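You operate a simulated robot arm through the tools that you are given. There is no shell and no other tool.

You run a simulated robot arm. Do the job below in one go: nothing can be reset, and whatever is moved stays where it is left.

## Task
Press the paper pile down, squash the pear carton, add it and shut the lid.

It is judged by the outcome, as a careful person would: the job done as asked, and still so three seconds after it is handed in. It fails if anything else is knocked over, pushed out of place, dropped, spilled or broken. A push-on lid holds only when it is set on centred and level and pressed home; a screw cap is set on level and turned clockwise until tight.

## Robot
A 6-joint arm with a two-finger parallel gripper, fixed in place. Base frame: the origin is on the floor under the middle of its stand, x ahead of it, y to its left, z up; the work surface is at about z = 59.2. Readings come in cm, degrees, newtons and seconds.
With the tool pointing down near the work surface it reaches from about 28 to 64 cm from the base axis. Its first joint turns from -115.0 to 115.0 degrees. Payload 3.43 kg.
Tool frame: the origin (TCP) lies between the finger pads and is the grasp point; the fingertips stand 3.4 cm ahead of it; z points along the fingers, y is the line along which they close. Largest opening 12.8 cm; finger width 2.4, thickness 1.2; the body of the gripper, 4.8 by 13 cm, starts 9.6 cm behind the TCP.
Orientation is told as [roll, pitch, yaw] about the base's x, y, z axes, in that order, counted from this pose: with the fingers straight down and closing along the base's y, the tool's x points along the base's -x, its y along +y and its z along -z.

## Interface
- The arm moves only by the tool step_arm. Its argument "targets" is one flat list of numbers, 7 for each row, row after row: the shift along the tool's x, y, z in mm, then the turn, a rotation vector about the tool's x, y, z in degrees, then the finger opening in mm, from 0 to 128. In form: [dx, dy, dz, wx, wy, wz, jaw, dx, dy, dz, wx, wy, wz, jaw, ...]. A call has 1 to 20 rows; each row shifts and turns the commanded pose from where the row before left it, along the tool's axes as they then stand. A row lasts 0.2 s, in which the tool goes at most 5 cm and 8.6 degrees; a call with a longer step from one row to the next is refused whole, and so is a gripper value outside its range. A pose out of reach is approached as far as the arm can. The call stops where the force on the tool passes 40 N (or 10 N more than at its start, if that is more) or the arm is blocked; 0.2 s more then pass. Each finger travels about 15.3 cm/s and halts on what it meets, pressing with about 43 N; the grip force reading is that of the motor and also rises with nothing between the fingers. The clock runs only during rows and for 0.2 s after the last one: add rows that do not move to give the fingers time. The reply holds the time, the measured pose of the TCP, the force on the tool along the base axes, the opening and the grip force, in the units named above and with some noise, with the torque about the TCP (base axes, N m) and any sound that the robot's microphone picked up, and new pictures: "views" is both (left out), scene, wrist or none.
- Cameras (640 x 400 px; columns grow to the right, rows downward): "scene" is fixed at [5.25, 49.99, 130.76]; the picture's right is [0.03, -1.00, 0.00], its down [-0.76, -0.02, -0.65] and it looks along [0.65, 0.02, -0.76] (base axes); focal length 355 px, centre (320, 200). "wrist" rides on the gripper at [7.6, -1.1, -16] in the tool frame; the picture's right is [0.15, 0.99, 0.00], its down [-0.88, 0.13, -0.46] and it looks along [-0.45, 0.07, 0.89] (tool axes); focal length 234 px, centre (320, 200). There is no depth. A picture from a camera that has moved, and an enlarged one, comes with that camera's place and axes in the base frame and with its lens.
- lift_body(by): slides the trunk up (or, below 0, down) by that many cm; the arm rides with it, the base frame stays. It gives what a move gives, with no picture.
- close_up(camera, box): a new picture of the part [left, top, right, bottom] of that camera's present view, enlarged. No time passes.
- hand_in(): hands the job in; it is judged then, once.

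Nothing tells you positions but the pictures and the camera data. Unless the task says otherwise, let go and move clear before handing in.

The tools are called by a JSON object that holds its "api" and its "payload". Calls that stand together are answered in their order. step_arm: Moves the arm, as the interface text tells. Its arguments: {"type":"object","properties":{"targets":{"type":"array"},"views":{"type":"string","enum":["both","scene","wrist","none"]}},"required":["targets"]} The other tools are called the same way: lift_body (by) moves the trunk up or down; close_up (camera, box) takes an enlarged picture of a part of a camera's view; hand_in () hands the job in.

At the start:

```text
clock: 0.0
eef_pos: [28.22, 41.85, 106.8]
ee_rot: [0.0, 0.0, 0.0]
force: [0.0, 0.0, 0.0]
ft_torque: [0.03, -0.03, 0.0]
grip_width: 12.8
finger_force: 0.1
trunk travel left (down, up): [-67.5, 31.5]
```

scene: 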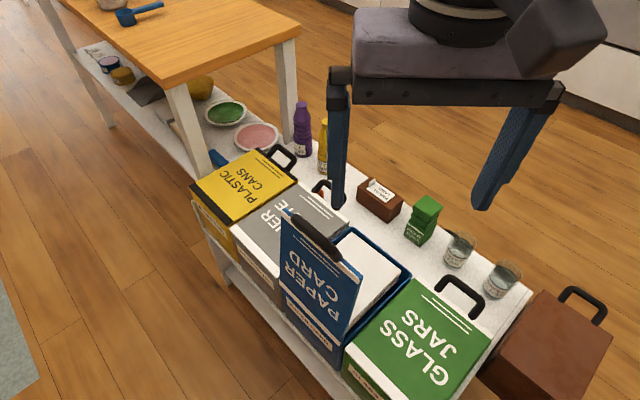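
wrist: 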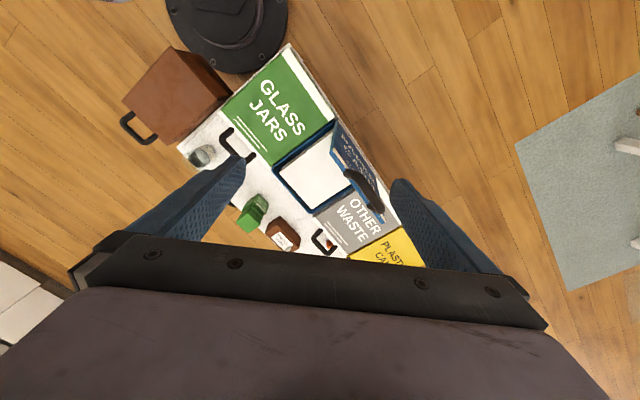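

I see a row of bins on a bench (plastic/cans, other waste, the open blue paper/card bin, glass jars) with cartons and jars behind them. First I look closer to find the pear carton and the lid geometry.

{"api": "close_up", "payload": {"camera": "scene", "box": [340, 160, 460, 260]}}

{"api": "close_up", "payload": {"camera": "scene", "box": [220, 180, 420, 380]}}

{"api": "close_up", "payload": {"camera": "wrist", "box": [180, 60, 420, 270]}}

{"api": "close_up", "payload": {"camera": "scene", "box": [240, 80, 400, 220]}}

```text
4.00 times, centred on (400, 210) of scene
camera zoom: at [5.25, 49.99, 130.76], right [0.03, -1.0, 0.0], down [-0.76, -0.02, -0.65], along [0.65, 0.02, -0.76], focal length 1422 px, centre (0, 160)
```

zoom: 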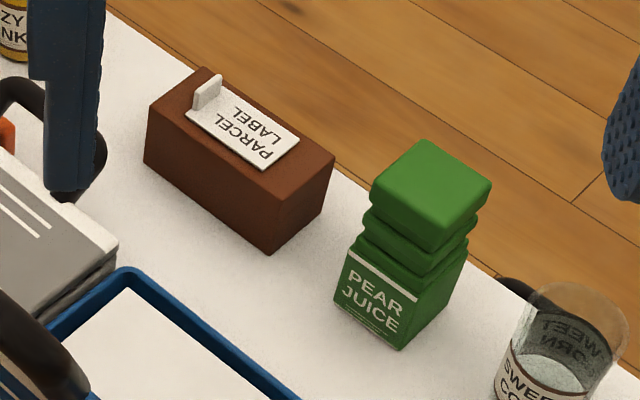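

```text
2.00 times, centred on (320, 280) of scene
camera zoom: at [5.25, 49.99, 130.76], right [0.03, -1.0, 0.0], down [-0.76, -0.02, -0.65], along [0.65, 0.02, -0.76], focal length 711 px, centre (320, 40)
```

zoom: 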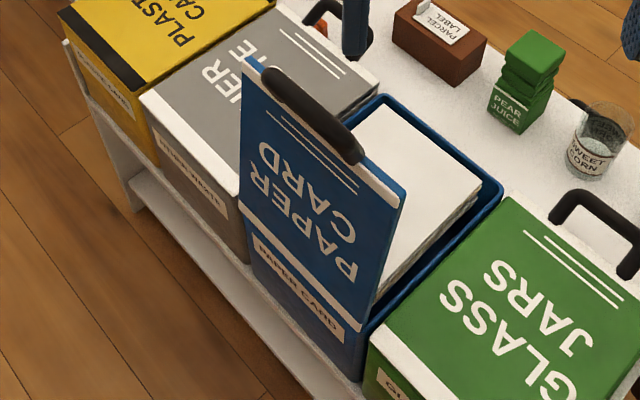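

```text
1.90 times, centred on (300, 165) of wrist
camera zoom: at [20.63, 40.87, 122.77], right [-0.15, 0.99, 0.0], down [0.88, 0.13, 0.46], along [0.45, 0.07, -0.89], focal length 446 px, centre (358, 267)
```

zoom: 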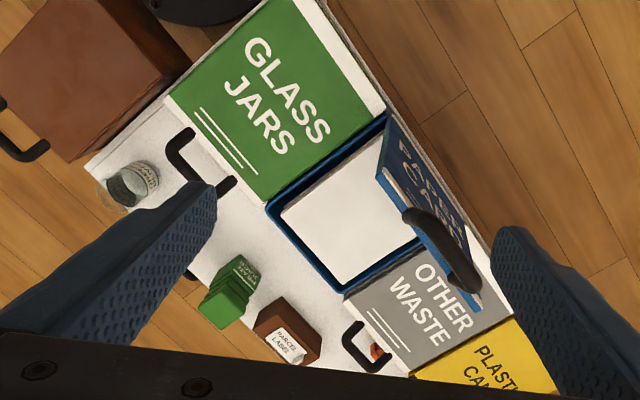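

```text
2.86 times, centred on (320, 150) of scene
camera zoom: at [5.25, 49.99, 130.76], right [0.03, -1.0, 0.0], down [-0.76, -0.02, -0.65], along [0.65, 0.02, -0.76], focal length 1016 px, centre (320, 343)
```

zoom: 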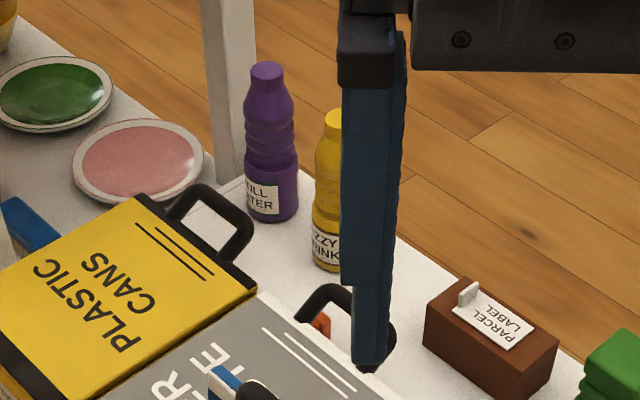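

I'm measuring positions by triangulating between the two cameras, so I take tighter close-ups of the carton, bin and lid from both.

{"api": "close_up", "payload": {"camera": "wrist", "box": [220, 180, 300, 250]}}

{"api": "close_up", "payload": {"camera": "wrist", "box": [260, 110, 400, 230]}}

{"api": "close_up", "payload": {"camera": "scene", "box": [270, 200, 420, 300]}}

{"api": "close_up", "payload": {"camera": "scene", "box": [270, 280, 420, 380]}}

```text
5.71 times, centred on (260, 215) of wrist
camera zoom: at [20.63, 40.87, 122.77], right [-0.15, 0.99, 0.0], down [0.88, 0.13, 0.46], along [0.45, 0.07, -0.89], focal length 1338 px, centre (663, 114)
```

zoom: 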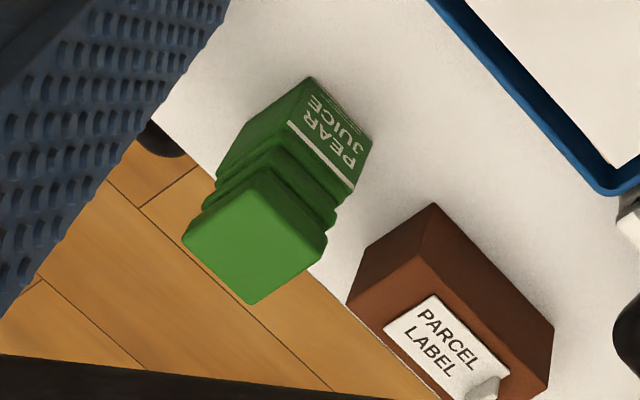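

```text
3.33 times, centred on (330, 170) of wrist
camera zoom: at [20.63, 40.87, 122.77], right [-0.15, 0.99, 0.0], down [0.88, 0.13, 0.46], along [0.45, 0.07, -0.89], focal length 781 px, centre (287, 300)
```

zoom: 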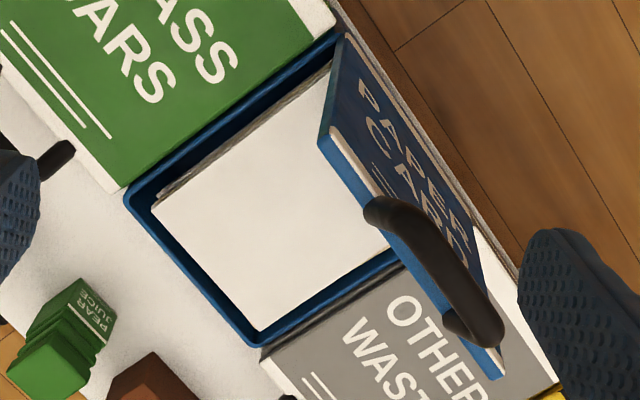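

```text
4.00 times, centred on (345, 250) of scene
camera zoom: at [5.25, 49.99, 130.76], right [0.03, -1.0, 0.0], down [-0.76, -0.02, -0.65], along [0.65, 0.02, -0.76], focal length 1422 px, centre (220, 0)
```

zoom: 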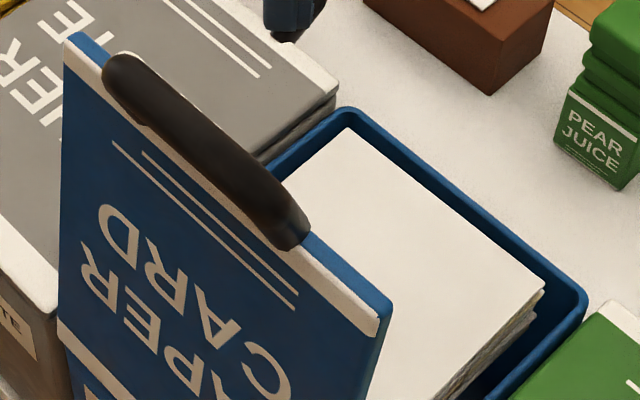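

```text
4.00 times, centred on (345, 330) of scene
camera zoom: at [5.25, 49.99, 130.76], right [0.03, -1.0, 0.0], down [-0.76, -0.02, -0.65], along [0.65, 0.02, -0.76], focal length 1422 px, centre (220, -320)
```

zoom: 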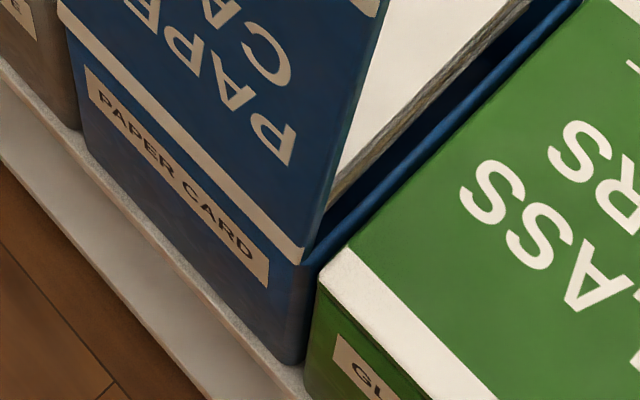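

The scene and wrist baselines are short, so I'll turn the tool to line up with the bins (yaw about +136°, camera on the side away from the lid) at the current safe height. Then I look again from there.

{"api": "step_arm", "payload": {"targets": [0, 0, 0, 0, 0, -8.5, 128, 0, 0, 0, 0, 0, -8.5, 128, 0, 0, 0, 0, 0, -8.5, 128, 0, 0, 0, 0, 0, -8.5, 128, 0, 0, 0, 0, 0, -8.5, 128, 0, 0, 0, 0, 0, -8.5, 128, 0, 0, 0, 0, 0, -8.5, 128, 0, 0, 0, 0, 0, -8.5, 128, 0, 0, 0, 0, 0, -8.5, 128, 0, 0, 0, 0, 0, -8.5, 128, 0, 0, 0, 0, 0, -8.5, 128, 0, 0, 0, 0, 0, -8.5, 128, 0, 0, 0, 0, 0, -8.5, 128, 0, 0, 0, 0, 0, -8.5, 128, 0, 0, 0, 0, 0, -8.5, 128, 0, 0, 0, 0, 0, -8.5, 128]}}

```text
clock: 3.4
eef_pos: [28.25, 41.94, 106.79]
ee_rot: [0.0, 0.1, 136.2]
force: [0.1, 0.3, 0.1]
ft_torque: [-0.05, 0.01, -0.02]
grip_width: 12.8
finger_force: 0.0
trunk travel left (down, up): [-67.5, 31.5]
camera wrist: at [34.44, 37.57, 122.82], right [-0.58, -0.82, 0.0], down [-0.73, 0.52, 0.46], along [-0.37, 0.26, -0.89], focal length 234 px, centre (320, 200)
```

scene: 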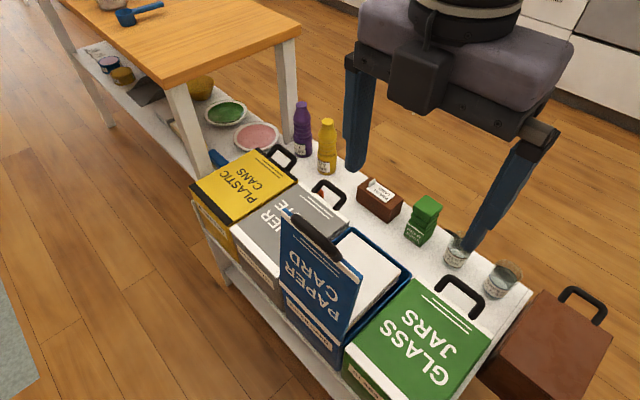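
wrist: 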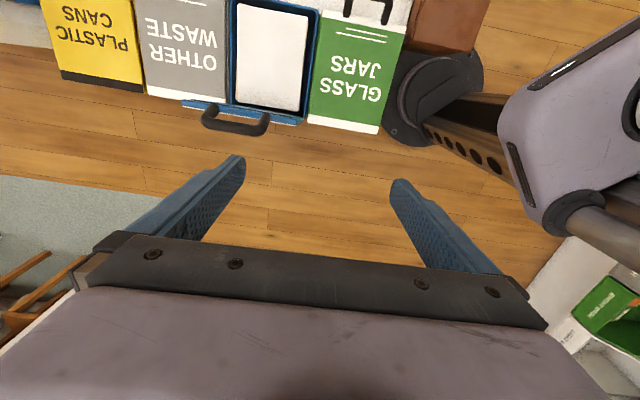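

The bins are now nearly square to the camera. I zoom in to measure the rim and lid from this second viewpoint.

{"api": "close_up", "payload": {"camera": "wrist", "box": [180, 0, 340, 140]}}

{"api": "close_up", "payload": {"camera": "scene", "box": [390, 180, 530, 320]}}

```text
2.86 times, centred on (260, 70) of wrist
camera zoom: at [34.44, 37.57, 122.82], right [-0.58, -0.82, 0.0], down [-0.73, 0.52, 0.46], along [-0.37, 0.26, -0.89], focal length 669 px, centre (491, 571)
```

zoom: 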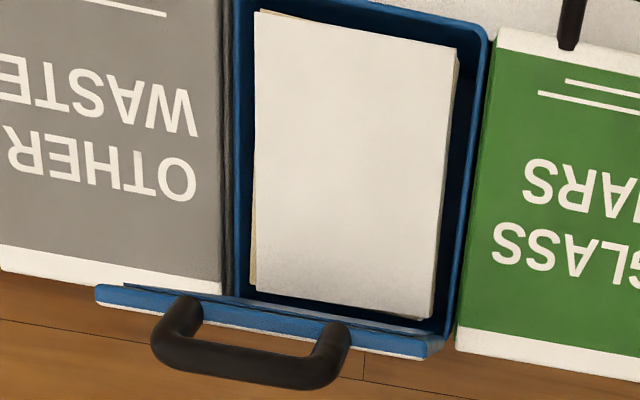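

```text
2.86 times, centred on (460, 250) of scene
camera zoom: at [5.25, 49.99, 130.76], right [0.03, -1.0, 0.0], down [-0.76, -0.02, -0.65], along [0.65, 0.02, -0.76], focal length 1016 px, centre (-80, 57)
```

zoom: 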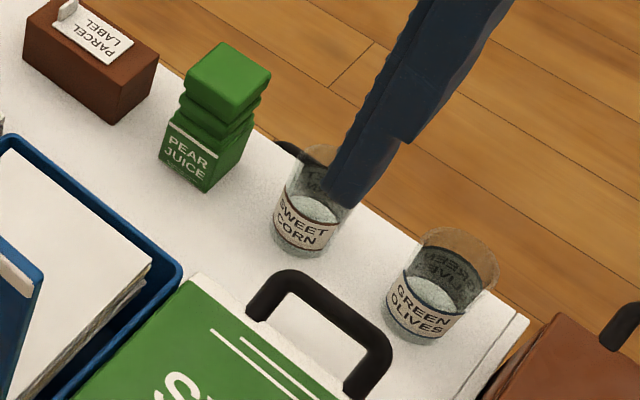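

Triangulation puts the lid's upright top edge near z≈82 and the bin rims near z≈60, with the carton beyond the bin. I move over the back strip at this safe height to get a better look at the carton and bin.

{"api": "step_arm", "payload": {"targets": [45.4, -10.4, 0, 0, 0, 0, 128, 45.4, -10.4, 0, 0, 0, 0, 128, 45.4, -10.4, 0, 0, 0, 0, 128, 45.4, -10.4, 0, 0, 0, 0, 128]}}

```text
clock: 4.4
eef_pos: [44.47, 32.36, 106.77]
ee_rot: [-0.1, 0.1, 136.1]
force: [0.6, 0.3, 0.5]
ft_torque: [-0.04, 0.03, -0.02]
grip_width: 12.79
finger_force: 0.0
trunk travel left (down, up): [-67.5, 31.5]
camera wrist: at [50.6, 27.92, 122.71], right [-0.58, -0.81, 0.0], down [-0.72, 0.52, 0.46], along [-0.37, 0.26, -0.89], focal length 234 px, centre (320, 200)
```

scene: 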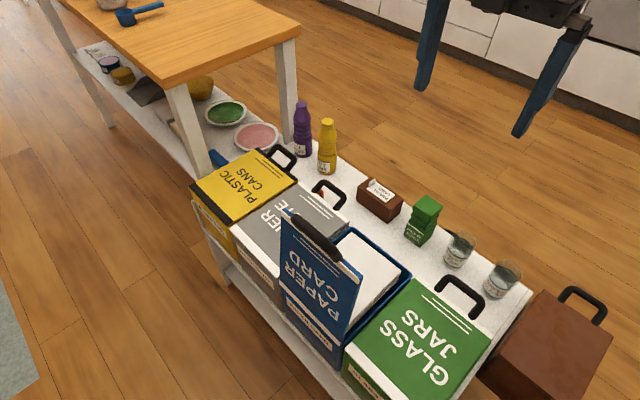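
wrist: 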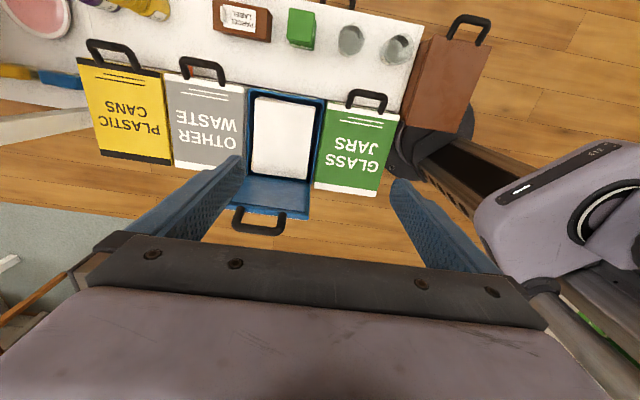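

Good view of everything from above. I zoom in on the carton and bin for measurement.

{"api": "close_up", "payload": {"camera": "wrist", "box": [200, 0, 440, 150]}}

{"api": "close_up", "payload": {"camera": "wrist", "box": [220, 80, 340, 240]}}

{"api": "step_arm", "payload": {"targets": [0, 0, 0, 0, 0, 0, 128], "views": "none"}}

```text
2.67 times, centred on (320, 75) of wrist
camera zoom: at [50.6, 27.92, 122.71], right [-0.58, -0.81, 0.0], down [-0.72, 0.52, 0.46], along [-0.37, 0.26, -0.89], focal length 624 px, centre (320, 533)
```

zoom: 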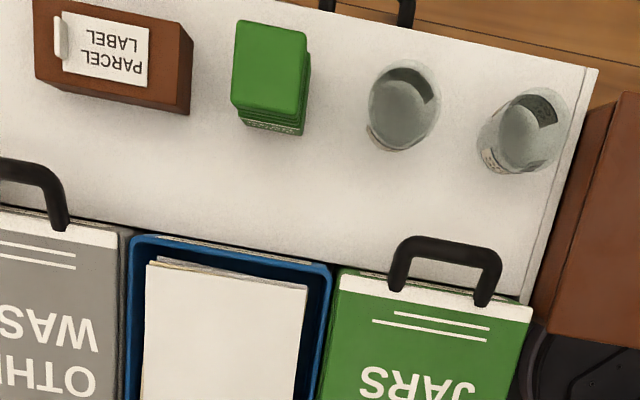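

```text
2.50 times, centred on (280, 160) of wrist
camera zoom: at [50.6, 27.92, 122.71], right [-0.58, -0.81, 0.0], down [-0.72, 0.52, 0.46], along [-0.37, 0.26, -0.89], focal length 585 px, centre (420, 300)
```

zoom: 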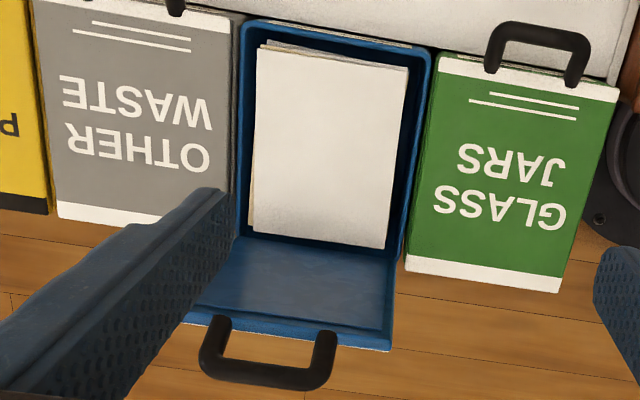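

```text
clock: 4.8
eef_pos: [44.39, 32.46, 106.8]
ee_rot: [0.1, 0.0, 136.2]
force: [0.6, 0.4, 0.0]
ft_torque: [0.01, -0.02, -0.04]
grip_width: 12.78
finger_force: 0.1
trunk travel left (down, up): [-67.5, 31.5]
```

Triangulating between views puts the carton's base near (57, 25, z≈52) and the bin rim near z≈56–57. To confirm this I drop about 15 cm here (still above the lid's top edge) and look again from closer.

{"api": "step_arm", "payload": {"targets": [0, 0, 40, 0, 0, 0, 128, 0, 0, 40, 0, 0, 0, 128, 0, 0, 40, 0, 0, 0, 128, 0, 0, 30, 0, 0, 0, 128, 0, 0, 0, 0, 0, 0, 128]}}

```text
clock: 6.0
eef_pos: [44.1, 32.18, 91.66]
ee_rot: [0.0, 0.0, 136.0]
force: [-0.1, 0.0, 0.4]
ft_torque: [-0.03, 0.01, -0.01]
grip_width: 12.8
finger_force: 0.0
trunk travel left (down, up): [-67.5, 31.5]
camera wrist: at [50.35, 27.76, 107.7], right [-0.58, -0.81, 0.0], down [-0.72, 0.52, 0.46], along [-0.37, 0.27, -0.89], focal length 234 px, centre (320, 200)
```

scene: 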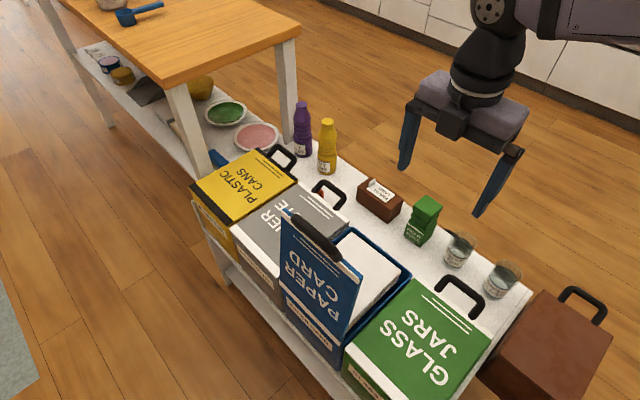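
wrist: 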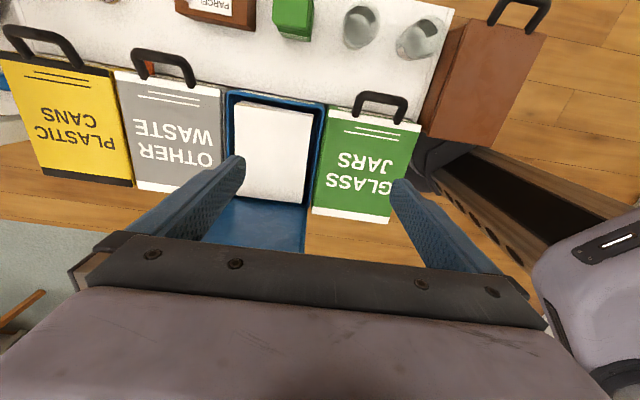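

{"api": "close_up", "payload": {"camera": "wrist", "box": [200, 0, 440, 150]}}

{"api": "close_up", "payload": {"camera": "wrist", "box": [210, 80, 340, 250]}}

```text
2.67 times, centred on (320, 75) of wrist
camera zoom: at [50.35, 27.76, 107.7], right [-0.58, -0.81, 0.0], down [-0.72, 0.52, 0.46], along [-0.37, 0.27, -0.89], focal length 624 px, centre (320, 533)
```

zoom: 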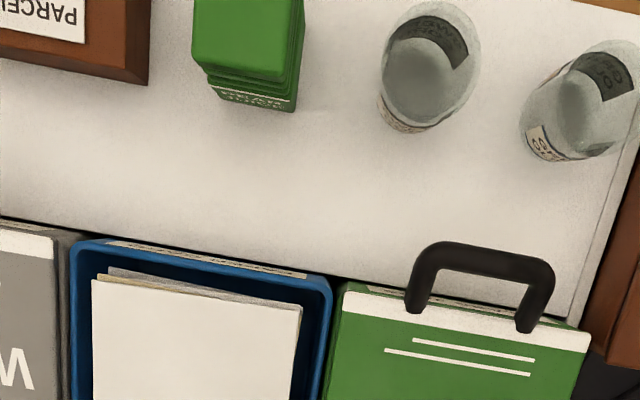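

```text
2.35 times, centred on (275, 165) of wrist
camera zoom: at [50.35, 27.76, 107.7], right [-0.58, -0.81, 0.0], down [-0.72, 0.52, 0.46], along [-0.37, 0.27, -0.89], focal length 551 px, centre (426, 282)
```

zoom: 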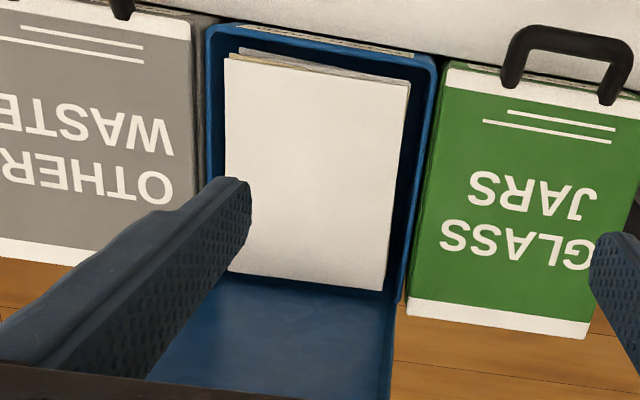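

Several views agree: bench z≈52.3, carton centre ≈(60.8, 25.4) with its top ≈64, bin centre ≈(44, 45), pile top ≈58.4 and rim ≈57. The lid stands at the front edge, up to about z=82 plus the handle. I now go diagonally to above the pile centre with the fingers half closed, then check clearance to the lid.

{"api": "step_arm", "payload": {"targets": [-17.1, -18.3, 33.3, 0, 0, 0, 50, -17.1, -18.3, 33.3, 0, 0, 0, 50, -17.1, -18.3, 33.3, 0, 0, 0, 50, -17.1, -18.3, 33.3, 0, 0, 0, 50, -17.1, -18.3, 33.3, 0, 0, 0, 50, 0, 0, 0, 0, 0, 0, 50]}}

```text
clock: 7.4
eef_pos: [44.21, 44.88, 75.26]
ee_rot: [0.0, 0.0, 136.1]
force: [-0.4, -0.4, -1.1]
ft_torque: [-0.02, 0.0, -0.01]
grip_width: 5.0
finger_force: 0.0
trunk travel left (down, up): [-67.5, 31.5]
camera wrist: at [50.43, 40.48, 91.16], right [-0.58, -0.81, 0.0], down [-0.72, 0.52, 0.46], along [-0.37, 0.27, -0.89], focal length 234 px, centre (320, 200)
```

scene: 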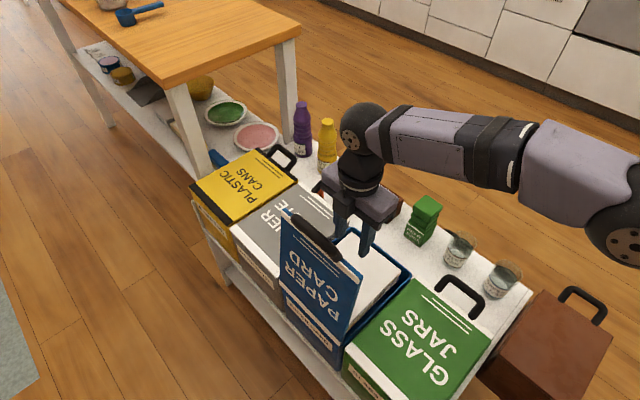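
wrist: 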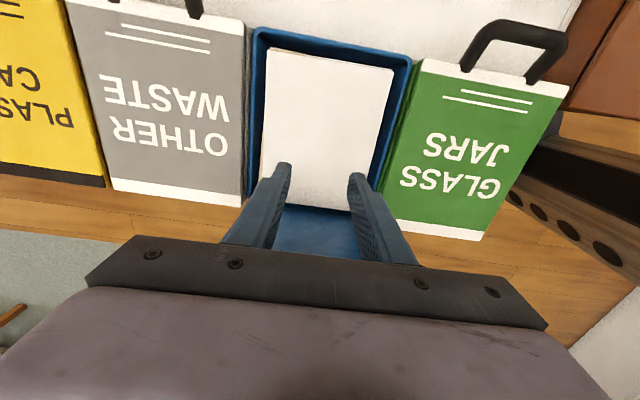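

The arm clears the lid well. I check how the fingertips sit relative to the pile before pressing.

{"api": "close_up", "payload": {"camera": "wrist", "box": [230, 10, 430, 250]}}

{"api": "close_up", "payload": {"camera": "scene", "box": [260, 150, 440, 310]}}

```text
1.67 times, centred on (330, 130) of wrist
camera zoom: at [50.43, 40.48, 91.16], right [-0.58, -0.81, 0.0], down [-0.72, 0.52, 0.46], along [-0.37, 0.27, -0.89], focal length 390 px, centre (303, 317)
```

zoom: 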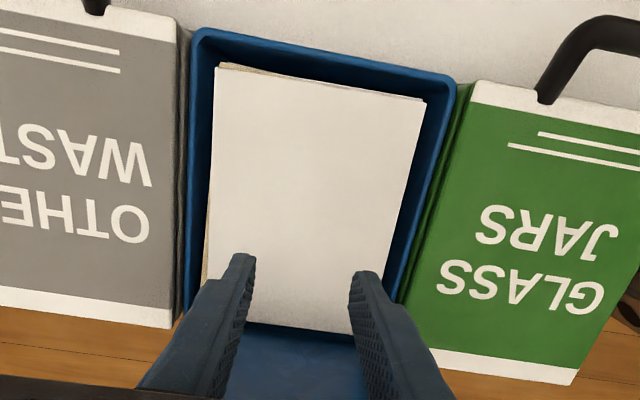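

```text
2.50 times, centred on (350, 230) of scene
camera zoom: at [5.25, 49.99, 130.76], right [0.03, -1.0, 0.0], down [-0.76, -0.02, -0.65], along [0.65, 0.02, -0.76], focal length 889 px, centre (245, 125)
```

zoom: 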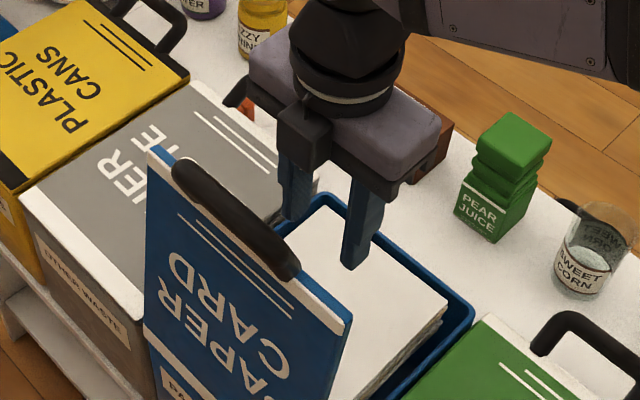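

The fingertips are centred over the pile. I descend to just above it, shifted 8 mm to the back to keep clear of the lid.

{"api": "step_arm", "payload": {"targets": [4, 0, 35, 0, 0, 0, 50, 4, 0, 35, 0, 0, 0, 50, 0, 0, 30, 0, 0, 0, 50, 0, 0, 15, 0, 0, 0, 50]}}

```text
clock: 8.4
eef_pos: [45.0, 44.26, 63.57]
ee_rot: [0.0, 0.1, 135.9]
force: [0.2, -0.7, -0.1]
ft_torque: [-0.01, -0.01, -0.02]
grip_width: 5.02
finger_force: 0.0
trunk travel left (down, up): [-67.5, 31.5]
camera wrist: at [51.17, 39.8, 79.6], right [-0.58, -0.81, 0.0], down [-0.72, 0.52, 0.46], along [-0.37, 0.26, -0.89], focal length 234 px, centre (320, 200)
```

scene: 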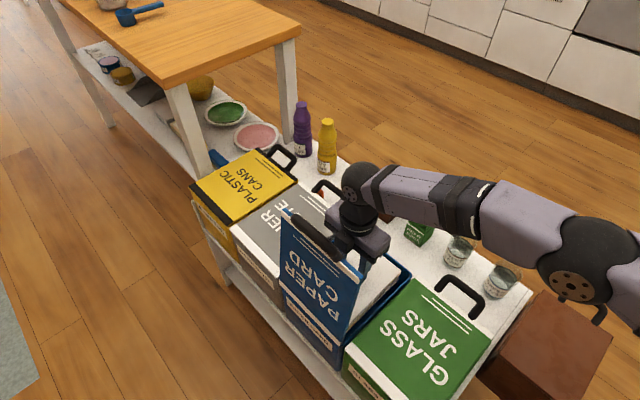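
wrist: 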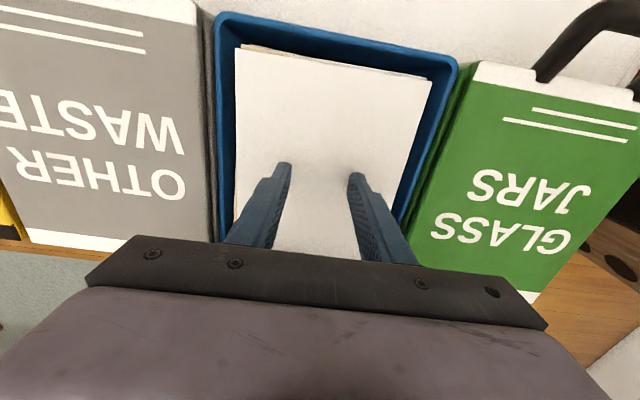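

The fingertips are about 1.5–2 cm above the pile and clear of the walls and lid. I press down in small steps and watch the force.

{"api": "step_arm", "payload": {"targets": [0, 0, 8, 0, 0, 0, 50, 0, 0, 8, 0, 0, 0, 50, 0, 0, 6, 0, 0, 0, 50, 0, 0, 6, 0, 0, 0, 50]}}

```text
clock: 9.4
eef_pos: [44.9, 44.19, 61.01]
ee_rot: [-0.3, -0.1, 136.0]
force: [3.4, 4.4, 6.3]
ft_torque: [-0.01, 0.0, 0.03]
grip_width: 4.66
finger_force: 0.0
out of reach, approached as far as the arm can: row 4
trunk travel left (down, up): [-67.5, 31.5]
camera wrist: at [51.01, 39.7, 77.03], right [-0.58, -0.81, -0.01], down [-0.73, 0.52, 0.46], along [-0.37, 0.27, -0.89], focal length 234 px, centre (320, 200)
```

scene: 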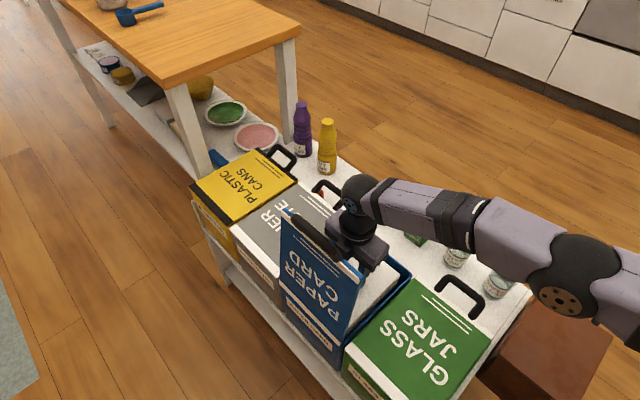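
wrist: 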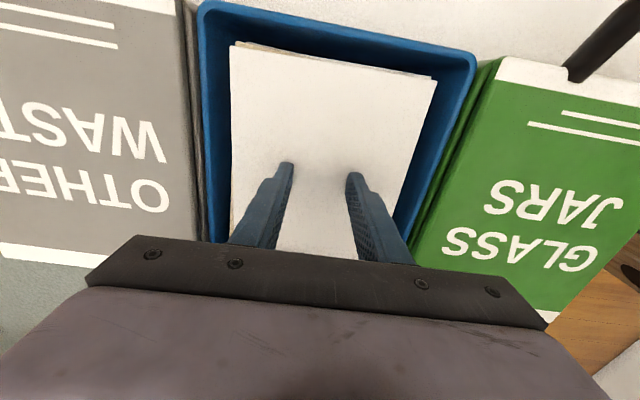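

The arm hit its reach limit low down rather than the pile's resistance. I'll raise the tool 16 cm and lower the trunk about 15 cm, so the arm works at a better height here.

{"api": "step_arm", "payload": {"targets": [0, 0, -40, 0, 0, 0, 50, 0, 0, -40, 0, 0, 0, 50, 0, 0, -40, 0, 0, 0, 50, 0, 0, -40, 0, 0, 0, 50, 0, 0, 0, 0, 0, 0, 50]}}

```text
clock: 10.6
eef_pos: [44.72, 43.97, 76.95]
ee_rot: [0.2, 0.0, 136.0]
force: [0.0, -0.2, -0.4]
ft_torque: [0.02, 0.01, 0.04]
grip_width: 4.98
finger_force: 0.1
trunk travel left (down, up): [-67.5, 31.5]
camera wrist: at [50.95, 39.55, 92.97], right [-0.58, -0.81, 0.0], down [-0.72, 0.52, 0.46], along [-0.37, 0.26, -0.89], focal length 234 px, centre (320, 200)
```

scene: 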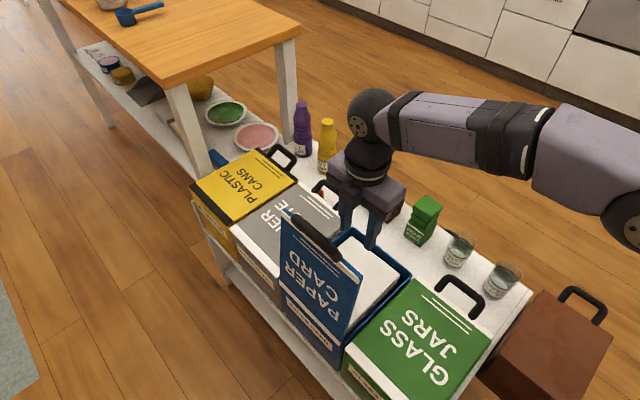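
wrist: 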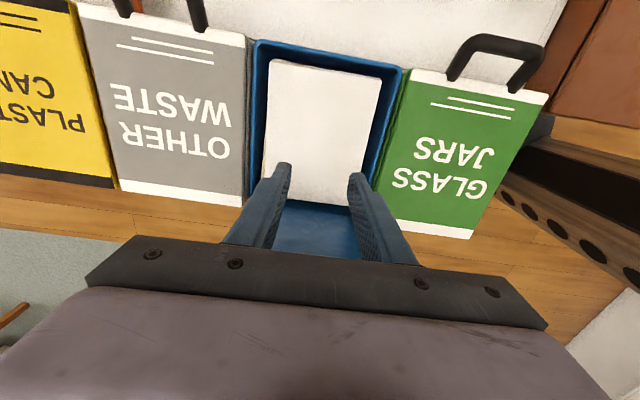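

Now lower the trunk by 12 cm; the fingertips stay above the pile (about z=61.5).

{"api": "lift_body", "payload": {"by": -12}}

{"api": "step_arm", "payload": {"targets": [0, 0, 0, 0, 0, 0, 50]}}

```text
clock: 12.1
eef_pos: [44.8, 44.03, 65.0]
ee_rot: [0.1, 0.0, 136.0]
force: [0.1, 0.5, -0.5]
ft_torque: [0.0, 0.01, 0.02]
grip_width: 4.99
finger_force: 0.2
trunk travel left (down, up): [-55.5, 43.5]
```

```text
clock: 12.5
eef_pos: [44.7, 43.99, 65.0]
ee_rot: [-0.1, 0.1, 136.0]
force: [-0.1, -0.1, -0.8]
ft_torque: [0.0, -0.01, 0.01]
grip_width: 5.0
finger_force: 0.1
trunk travel left (down, up): [-55.5, 43.5]
camera wrist: at [50.95, 39.57, 80.96], right [-0.58, -0.81, 0.0], down [-0.72, 0.52, 0.46], along [-0.37, 0.26, -0.89], focal length 234 px, centre (320, 200)
```

scene: 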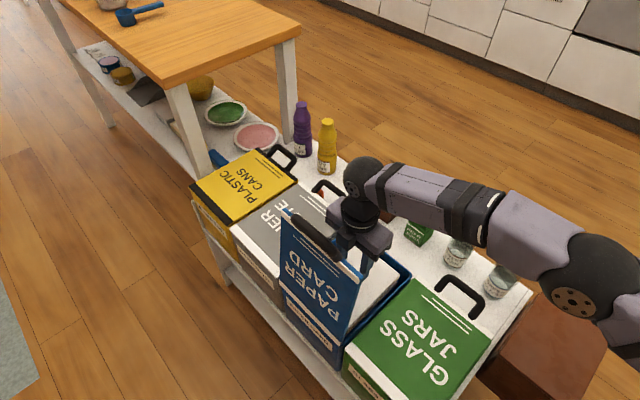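
wrist: 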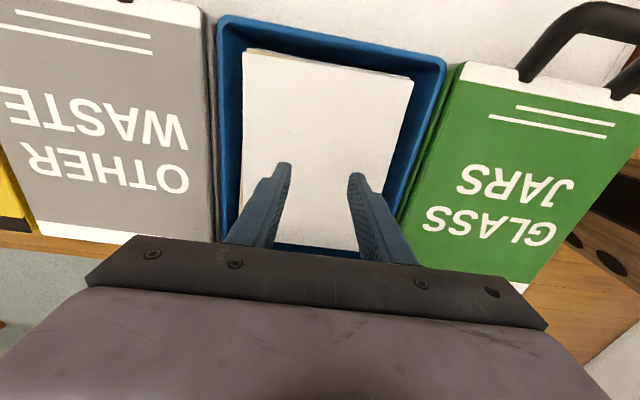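

Reach is fine now. I press the pile in small increments.

{"api": "step_arm", "payload": {"targets": [0, 0, 15, 0, 0, 0, 50, 0, 0, 10, 0, 0, 0, 50, 0, 0, 6, 0, 0, 0, 50, 0, 0, 6, 0, 0, 0, 50, 0, 0, 6, 0, 0, 0, 50, 0, 0, 6, 0, 0, 0, 50]}}

```text
clock: 13.9
eef_pos: [44.7, 43.93, 60.0]
ee_rot: [-0.1, 0.1, 136.1]
force: [0.4, -2.1, 4.9]
ft_torque: [-0.13, 0.09, 0.06]
grip_width: 5.06
finger_force: 0.2
trunk travel left (down, up): [-55.5, 43.5]
camera wrist: at [50.89, 39.47, 76.12], right [-0.58, -0.81, 0.0], down [-0.72, 0.52, 0.46], along [-0.37, 0.27, -0.89], focal length 234 px, centre (320, 200)
```

scene: 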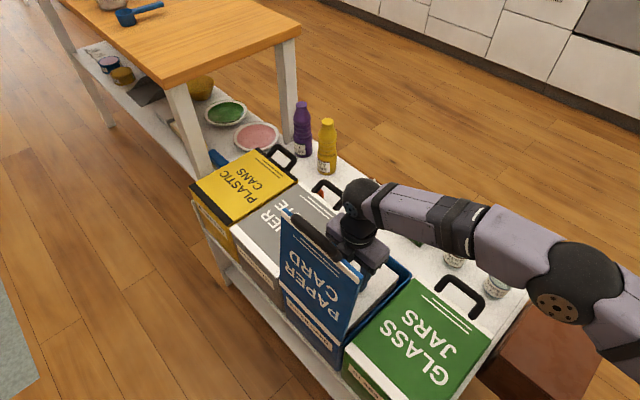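
wrist: 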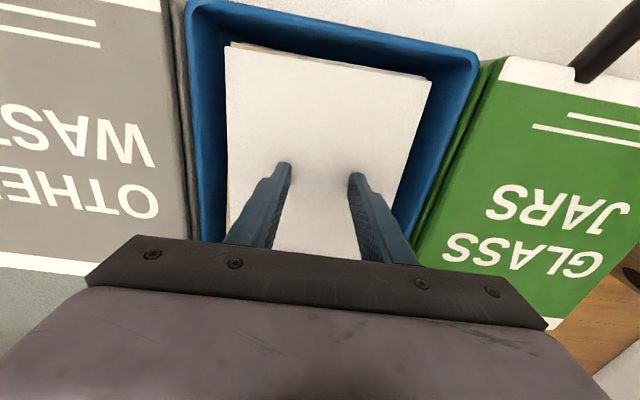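

Contact is light (about 5 N) and the pile is giving. I keep pressing.

{"api": "step_arm", "payload": {"targets": [0, 0, 5, 0, 0, 0, 50, 0, 0, 5, 0, 0, 0, 50, 0, 0, 5, 0, 0, 0, 50, 0, 0, 5, 0, 0, 0, 50, 0, 0, 5, 0, 0, 0, 50, 0, 0, 5, 0, 0, 0, 50]}}

```text
clock: 15.3
eef_pos: [44.67, 43.93, 57.04]
ee_rot: [0.0, 0.1, 136.0]
force: [2.0, -3.2, 5.4]
ft_torque: [-0.2, 0.07, 0.12]
grip_width: 5.05
finger_force: 0.1
trunk travel left (down, up): [-55.5, 43.5]
camera wrist: at [50.9, 39.48, 73.09], right [-0.58, -0.81, 0.0], down [-0.72, 0.52, 0.46], along [-0.37, 0.27, -0.89], focal length 234 px, centre (320, 200)
```

scene: 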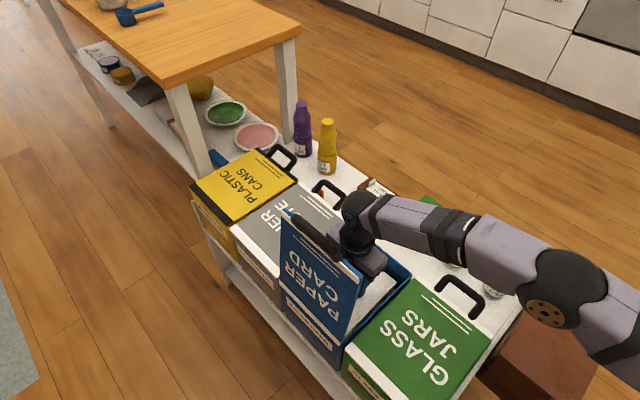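
wrist: 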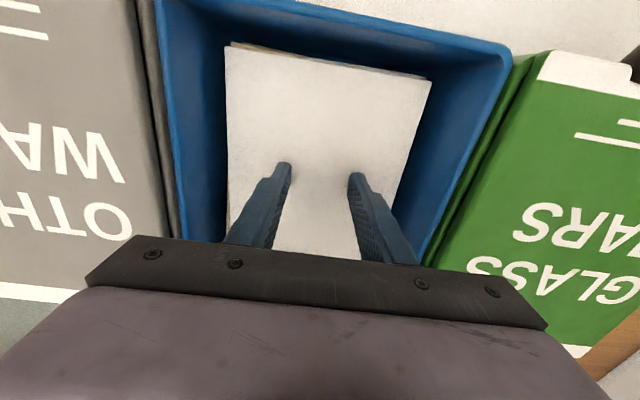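

The pile is going down, but there is a small sideways force away from the lid. I check the clearance to the lid before going further.

{"api": "close_up", "payload": {"camera": "scene", "box": [270, 170, 430, 310]}}

{"api": "close_up", "payload": {"camera": "wrist", "box": [130, 0, 530, 250]}}

```text
2.86 times, centred on (350, 240) of scene
camera zoom: at [5.25, 49.99, 130.76], right [0.03, -1.0, 0.0], down [-0.76, -0.02, -0.65], along [0.65, 0.02, -0.76], focal length 1016 px, centre (234, 86)
```

zoom: 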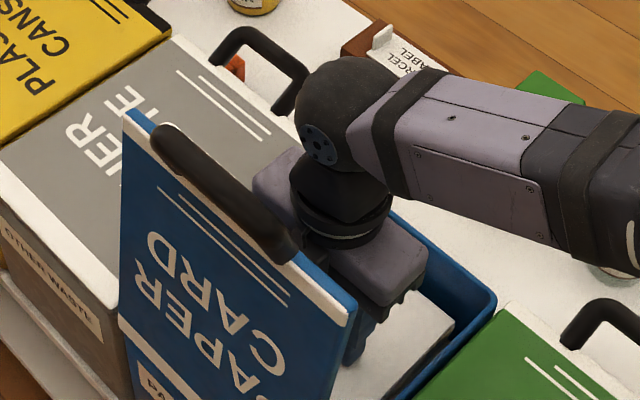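

```text
1.60 times, centred on (330, 125) of wrist
camera zoom: at [50.9, 39.48, 73.09], right [-0.58, -0.81, 0.0], down [-0.72, 0.52, 0.46], along [-0.37, 0.27, -0.89], focal length 375 px, centre (304, 320)
```

zoom: 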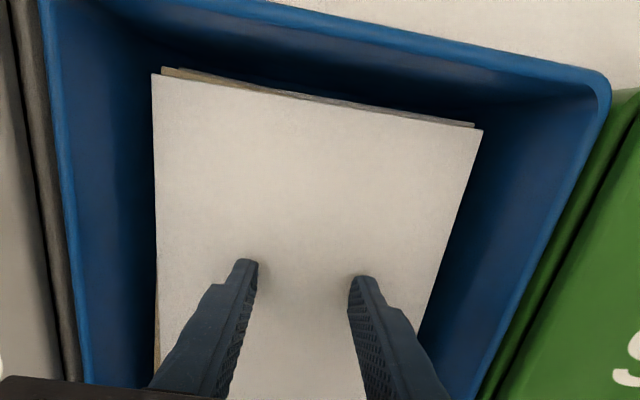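

The lid hasn't moved and the gripper still has about 3 cm to it; the sideways force is just friction on the paper. I continue pressing.

{"api": "step_arm", "payload": {"targets": [0, 0, 5, 0, 0, 0, 50, 0, 0, 5, 0, 0, 0, 50, 0, 0, 5, 0, 0, 0, 50, 0, 0, 5, 0, 0, 0, 50, 0, 0, 5, 0, 0, 0, 50, 0, 0, 5, 0, 0, 0, 50], "views": "wrist"}}

```text
clock: 16.7
eef_pos: [44.82, 43.95, 54.2]
ee_rot: [-0.1, 0.0, 136.0]
force: [-0.9, -4.1, 10.0]
ft_torque: [-0.4, 0.26, 0.05]
grip_width: 5.22
finger_force: 1.7
trunk travel left (down, up): [-55.5, 43.5]
camera wrist: at [50.93, 39.54, 70.21], right [-0.58, -0.81, 0.0], down [-0.72, 0.52, 0.46], along [-0.37, 0.27, -0.89], focal length 234 px, centre (320, 200)
```

wrist: 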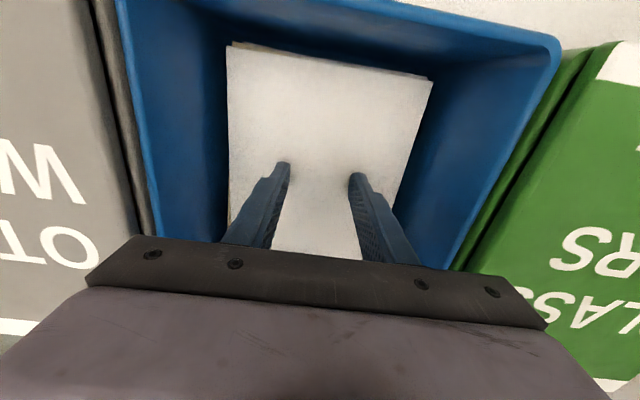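

Resistance is rising (10 N) with the pile pressed about 7 cm. I keep pressing gently until it is clearly firm.

{"api": "step_arm", "payload": {"targets": [0, 0, 4, 0, 0, 0, 50, 0, 0, 4, 0, 0, 0, 50, 0, 0, 4, 0, 0, 0, 50, 0, 0, 4, 0, 0, 0, 50, 0, 0, 4, 0, 0, 0, 50, 0, 0, 4, 0, 0, 0, 50], "views": "both"}}

```text
clock: 17.3
eef_pos: [44.85, 44.12, 54.26]
ee_rot: [-0.4, 0.0, 135.9]
force: [-8.0, -8.2, 18.8]
ft_torque: [-0.73, 0.73, 0.02]
grip_width: 5.62
finger_force: 5.4
trunk travel left (down, up): [-55.5, 43.5]
stopped in row 2: the force on the tool passed its limit at 43 N (the readings are from after the stop); the commanded pose is now the measured one
camera wrist: at [50.99, 39.61, 70.23], right [-0.58, -0.81, -0.01], down [-0.73, 0.51, 0.45], along [-0.37, 0.27, -0.89], focal length 234 px, centre (320, 200)
```

scene: 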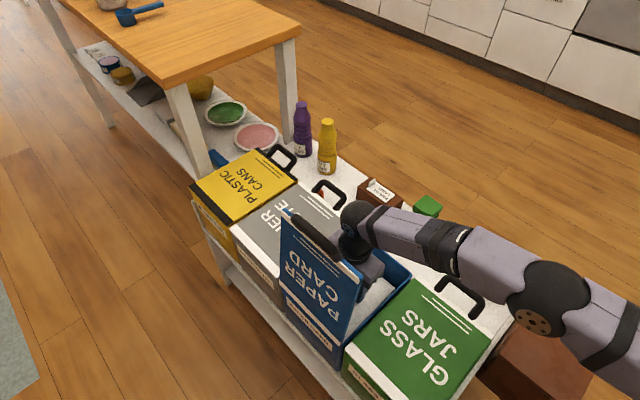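
wrist: 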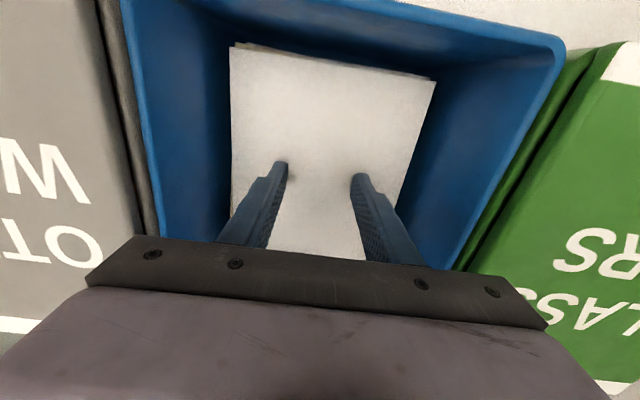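

The pile has hit a firm stop (43 N). I lift straight up and check that it stays down.

{"api": "step_arm", "payload": {"targets": [0, 0, -15, 0, 0, 0, 50, 0, 0, -25, 0, 0, 0, 50, 0, 0, -40, 0, 0, 0, 50, 0, 0, -40, 0, 0, 0, 50, 0, 0, -40, 0, 0, 0, 50, 0, 0, 0, 0, 0, 0, 50]}}

```text
clock: 18.7
eef_pos: [44.86, 44.13, 69.94]
ee_rot: [-0.5, -0.1, 136.0]
force: [-0.1, -0.2, 0.4]
ft_torque: [-0.01, -0.01, 0.02]
grip_width: 5.0
finger_force: 0.0
trunk travel left (down, up): [-55.5, 43.5]
camera wrist: at [50.96, 39.62, 85.95], right [-0.58, -0.81, -0.01], down [-0.73, 0.52, 0.46], along [-0.37, 0.27, -0.89], focal length 234 px, centre (320, 200)
```

scene: 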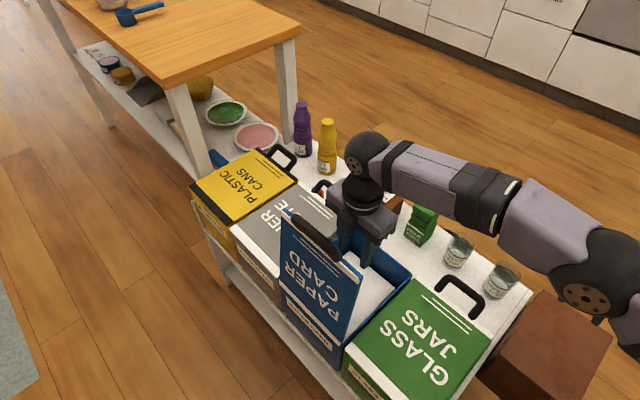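
wrist: 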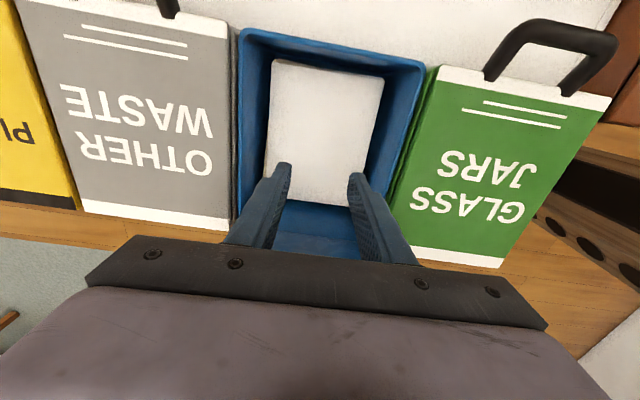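

The pile stays pressed well below the rim. Next I back away from the lid, over the bench strip, and turn the tool to yaw ≈46.5° so the camera faces the carton and the fingers would close along the bench's depth.

{"api": "step_arm", "payload": {"targets": [35.6, 12.4, -20, 0, 0, 0, 50, 35.6, 12.4, -20, 0, 0, 0, 50, 35.6, 12.4, -20, 0, 0, 0, 50, 0, 0, 0, 0, 0, 8.5, 50, 0, 0, 0, 0, 0, 8.5, 50, 0, 0, 0, 0, 0, 8.5, 50, 0, 0, 0, 0, 0, 8.5, 50, 0, 0, 0, 0, 0, 8.5, 50, 0, 0, 0, 0, 0, 8.5, 50, 0, 0, 0, 0, 0, 8.5, 50, 0, 0, 0, 0, 0, 8.5, 50, 0, 0, 0, 0, 0, 8.5, 50, 0, 0, 0, 0, 0, 8.5, 50, 0, 0, 0, 0, 0, 4.5, 50, 0, 0, 0, 0, 0, 0, 50]}}

```text
clock: 21.9
eef_pos: [49.98, 33.98, 75.88]
ee_rot: [0.0, -0.4, 46.4]
force: [0.2, -0.7, -0.2]
ft_torque: [-0.05, -0.01, 0.02]
grip_width: 5.03
finger_force: 0.1
trunk travel left (down, up): [-55.5, 43.5]
camera wrist: at [45.43, 27.67, 91.85], right [-0.82, 0.58, 0.0], down [0.51, 0.73, 0.46], along [0.27, 0.38, -0.89], focal length 234 px, centre (320, 200)
```

scene: 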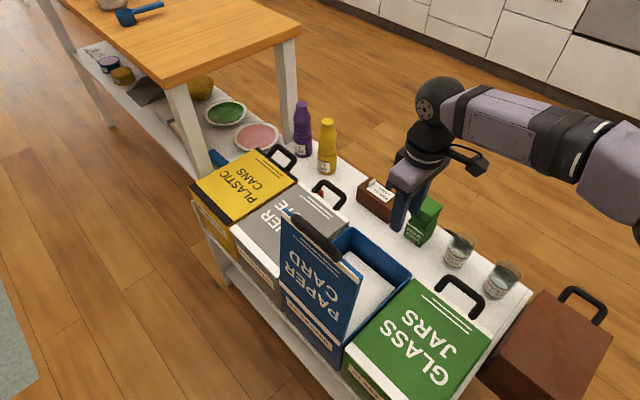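
wrist: 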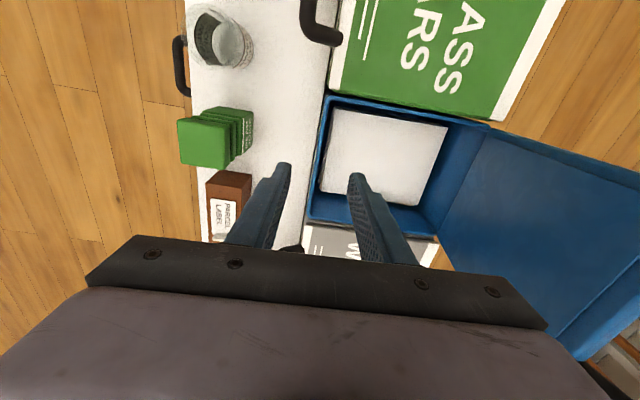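

Good view of the carton and the compressed pile. I zoom in to fix the carton's position and height.

{"api": "close_up", "payload": {"camera": "wrist", "box": [160, 0, 320, 140]}}

{"api": "close_up", "payload": {"camera": "wrist", "box": [160, 90, 300, 250]}}

{"api": "close_up", "payload": {"camera": "scene", "box": [360, 160, 500, 280]}}

{"api": "close_up", "payload": {"camera": "wrist", "box": [290, 80, 510, 260]}}

```text
2.86 times, centred on (240, 70) of wrist
camera zoom: at [45.43, 27.67, 91.85], right [-0.82, 0.58, 0.0], down [0.51, 0.73, 0.46], along [0.27, 0.38, -0.89], focal length 669 px, centre (549, 571)
```

zoom: 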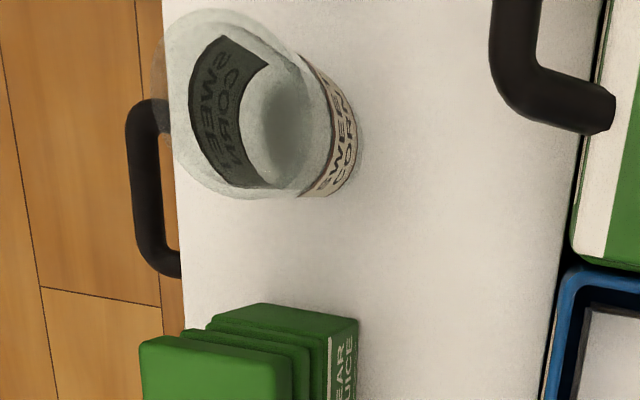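

```text
2.50 times, centred on (230, 170) of wrist
camera zoom: at [45.43, 27.67, 91.85], right [-0.82, 0.58, 0.0], down [0.51, 0.73, 0.46], along [0.27, 0.38, -0.89], focal length 585 px, centre (545, 275)
```

zoom: 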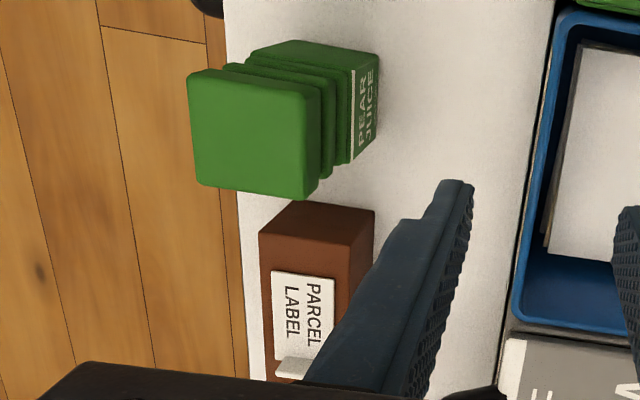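

```text
3.33 times, centred on (430, 220) of scene
camera zoom: at [5.25, 49.99, 130.76], right [0.03, -1.0, 0.0], down [-0.76, -0.02, -0.65], along [0.65, 0.02, -0.76], focal length 1185 px, centre (-47, 133)
```

zoom: 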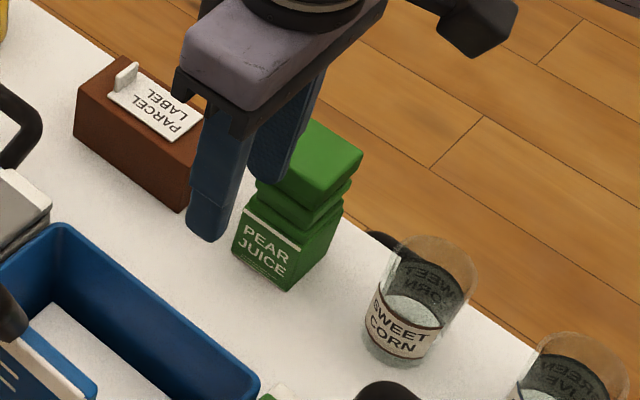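

```text
2.22 times, centred on (400, 170) of wrist
camera zoom: at [45.43, 27.67, 91.85], right [-0.82, 0.58, 0.0], down [0.51, 0.73, 0.46], along [0.27, 0.38, -0.89], focal length 520 px, centre (142, 267)
```

zoom: 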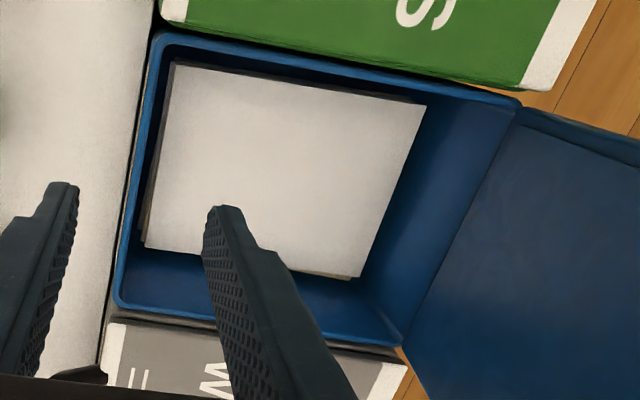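

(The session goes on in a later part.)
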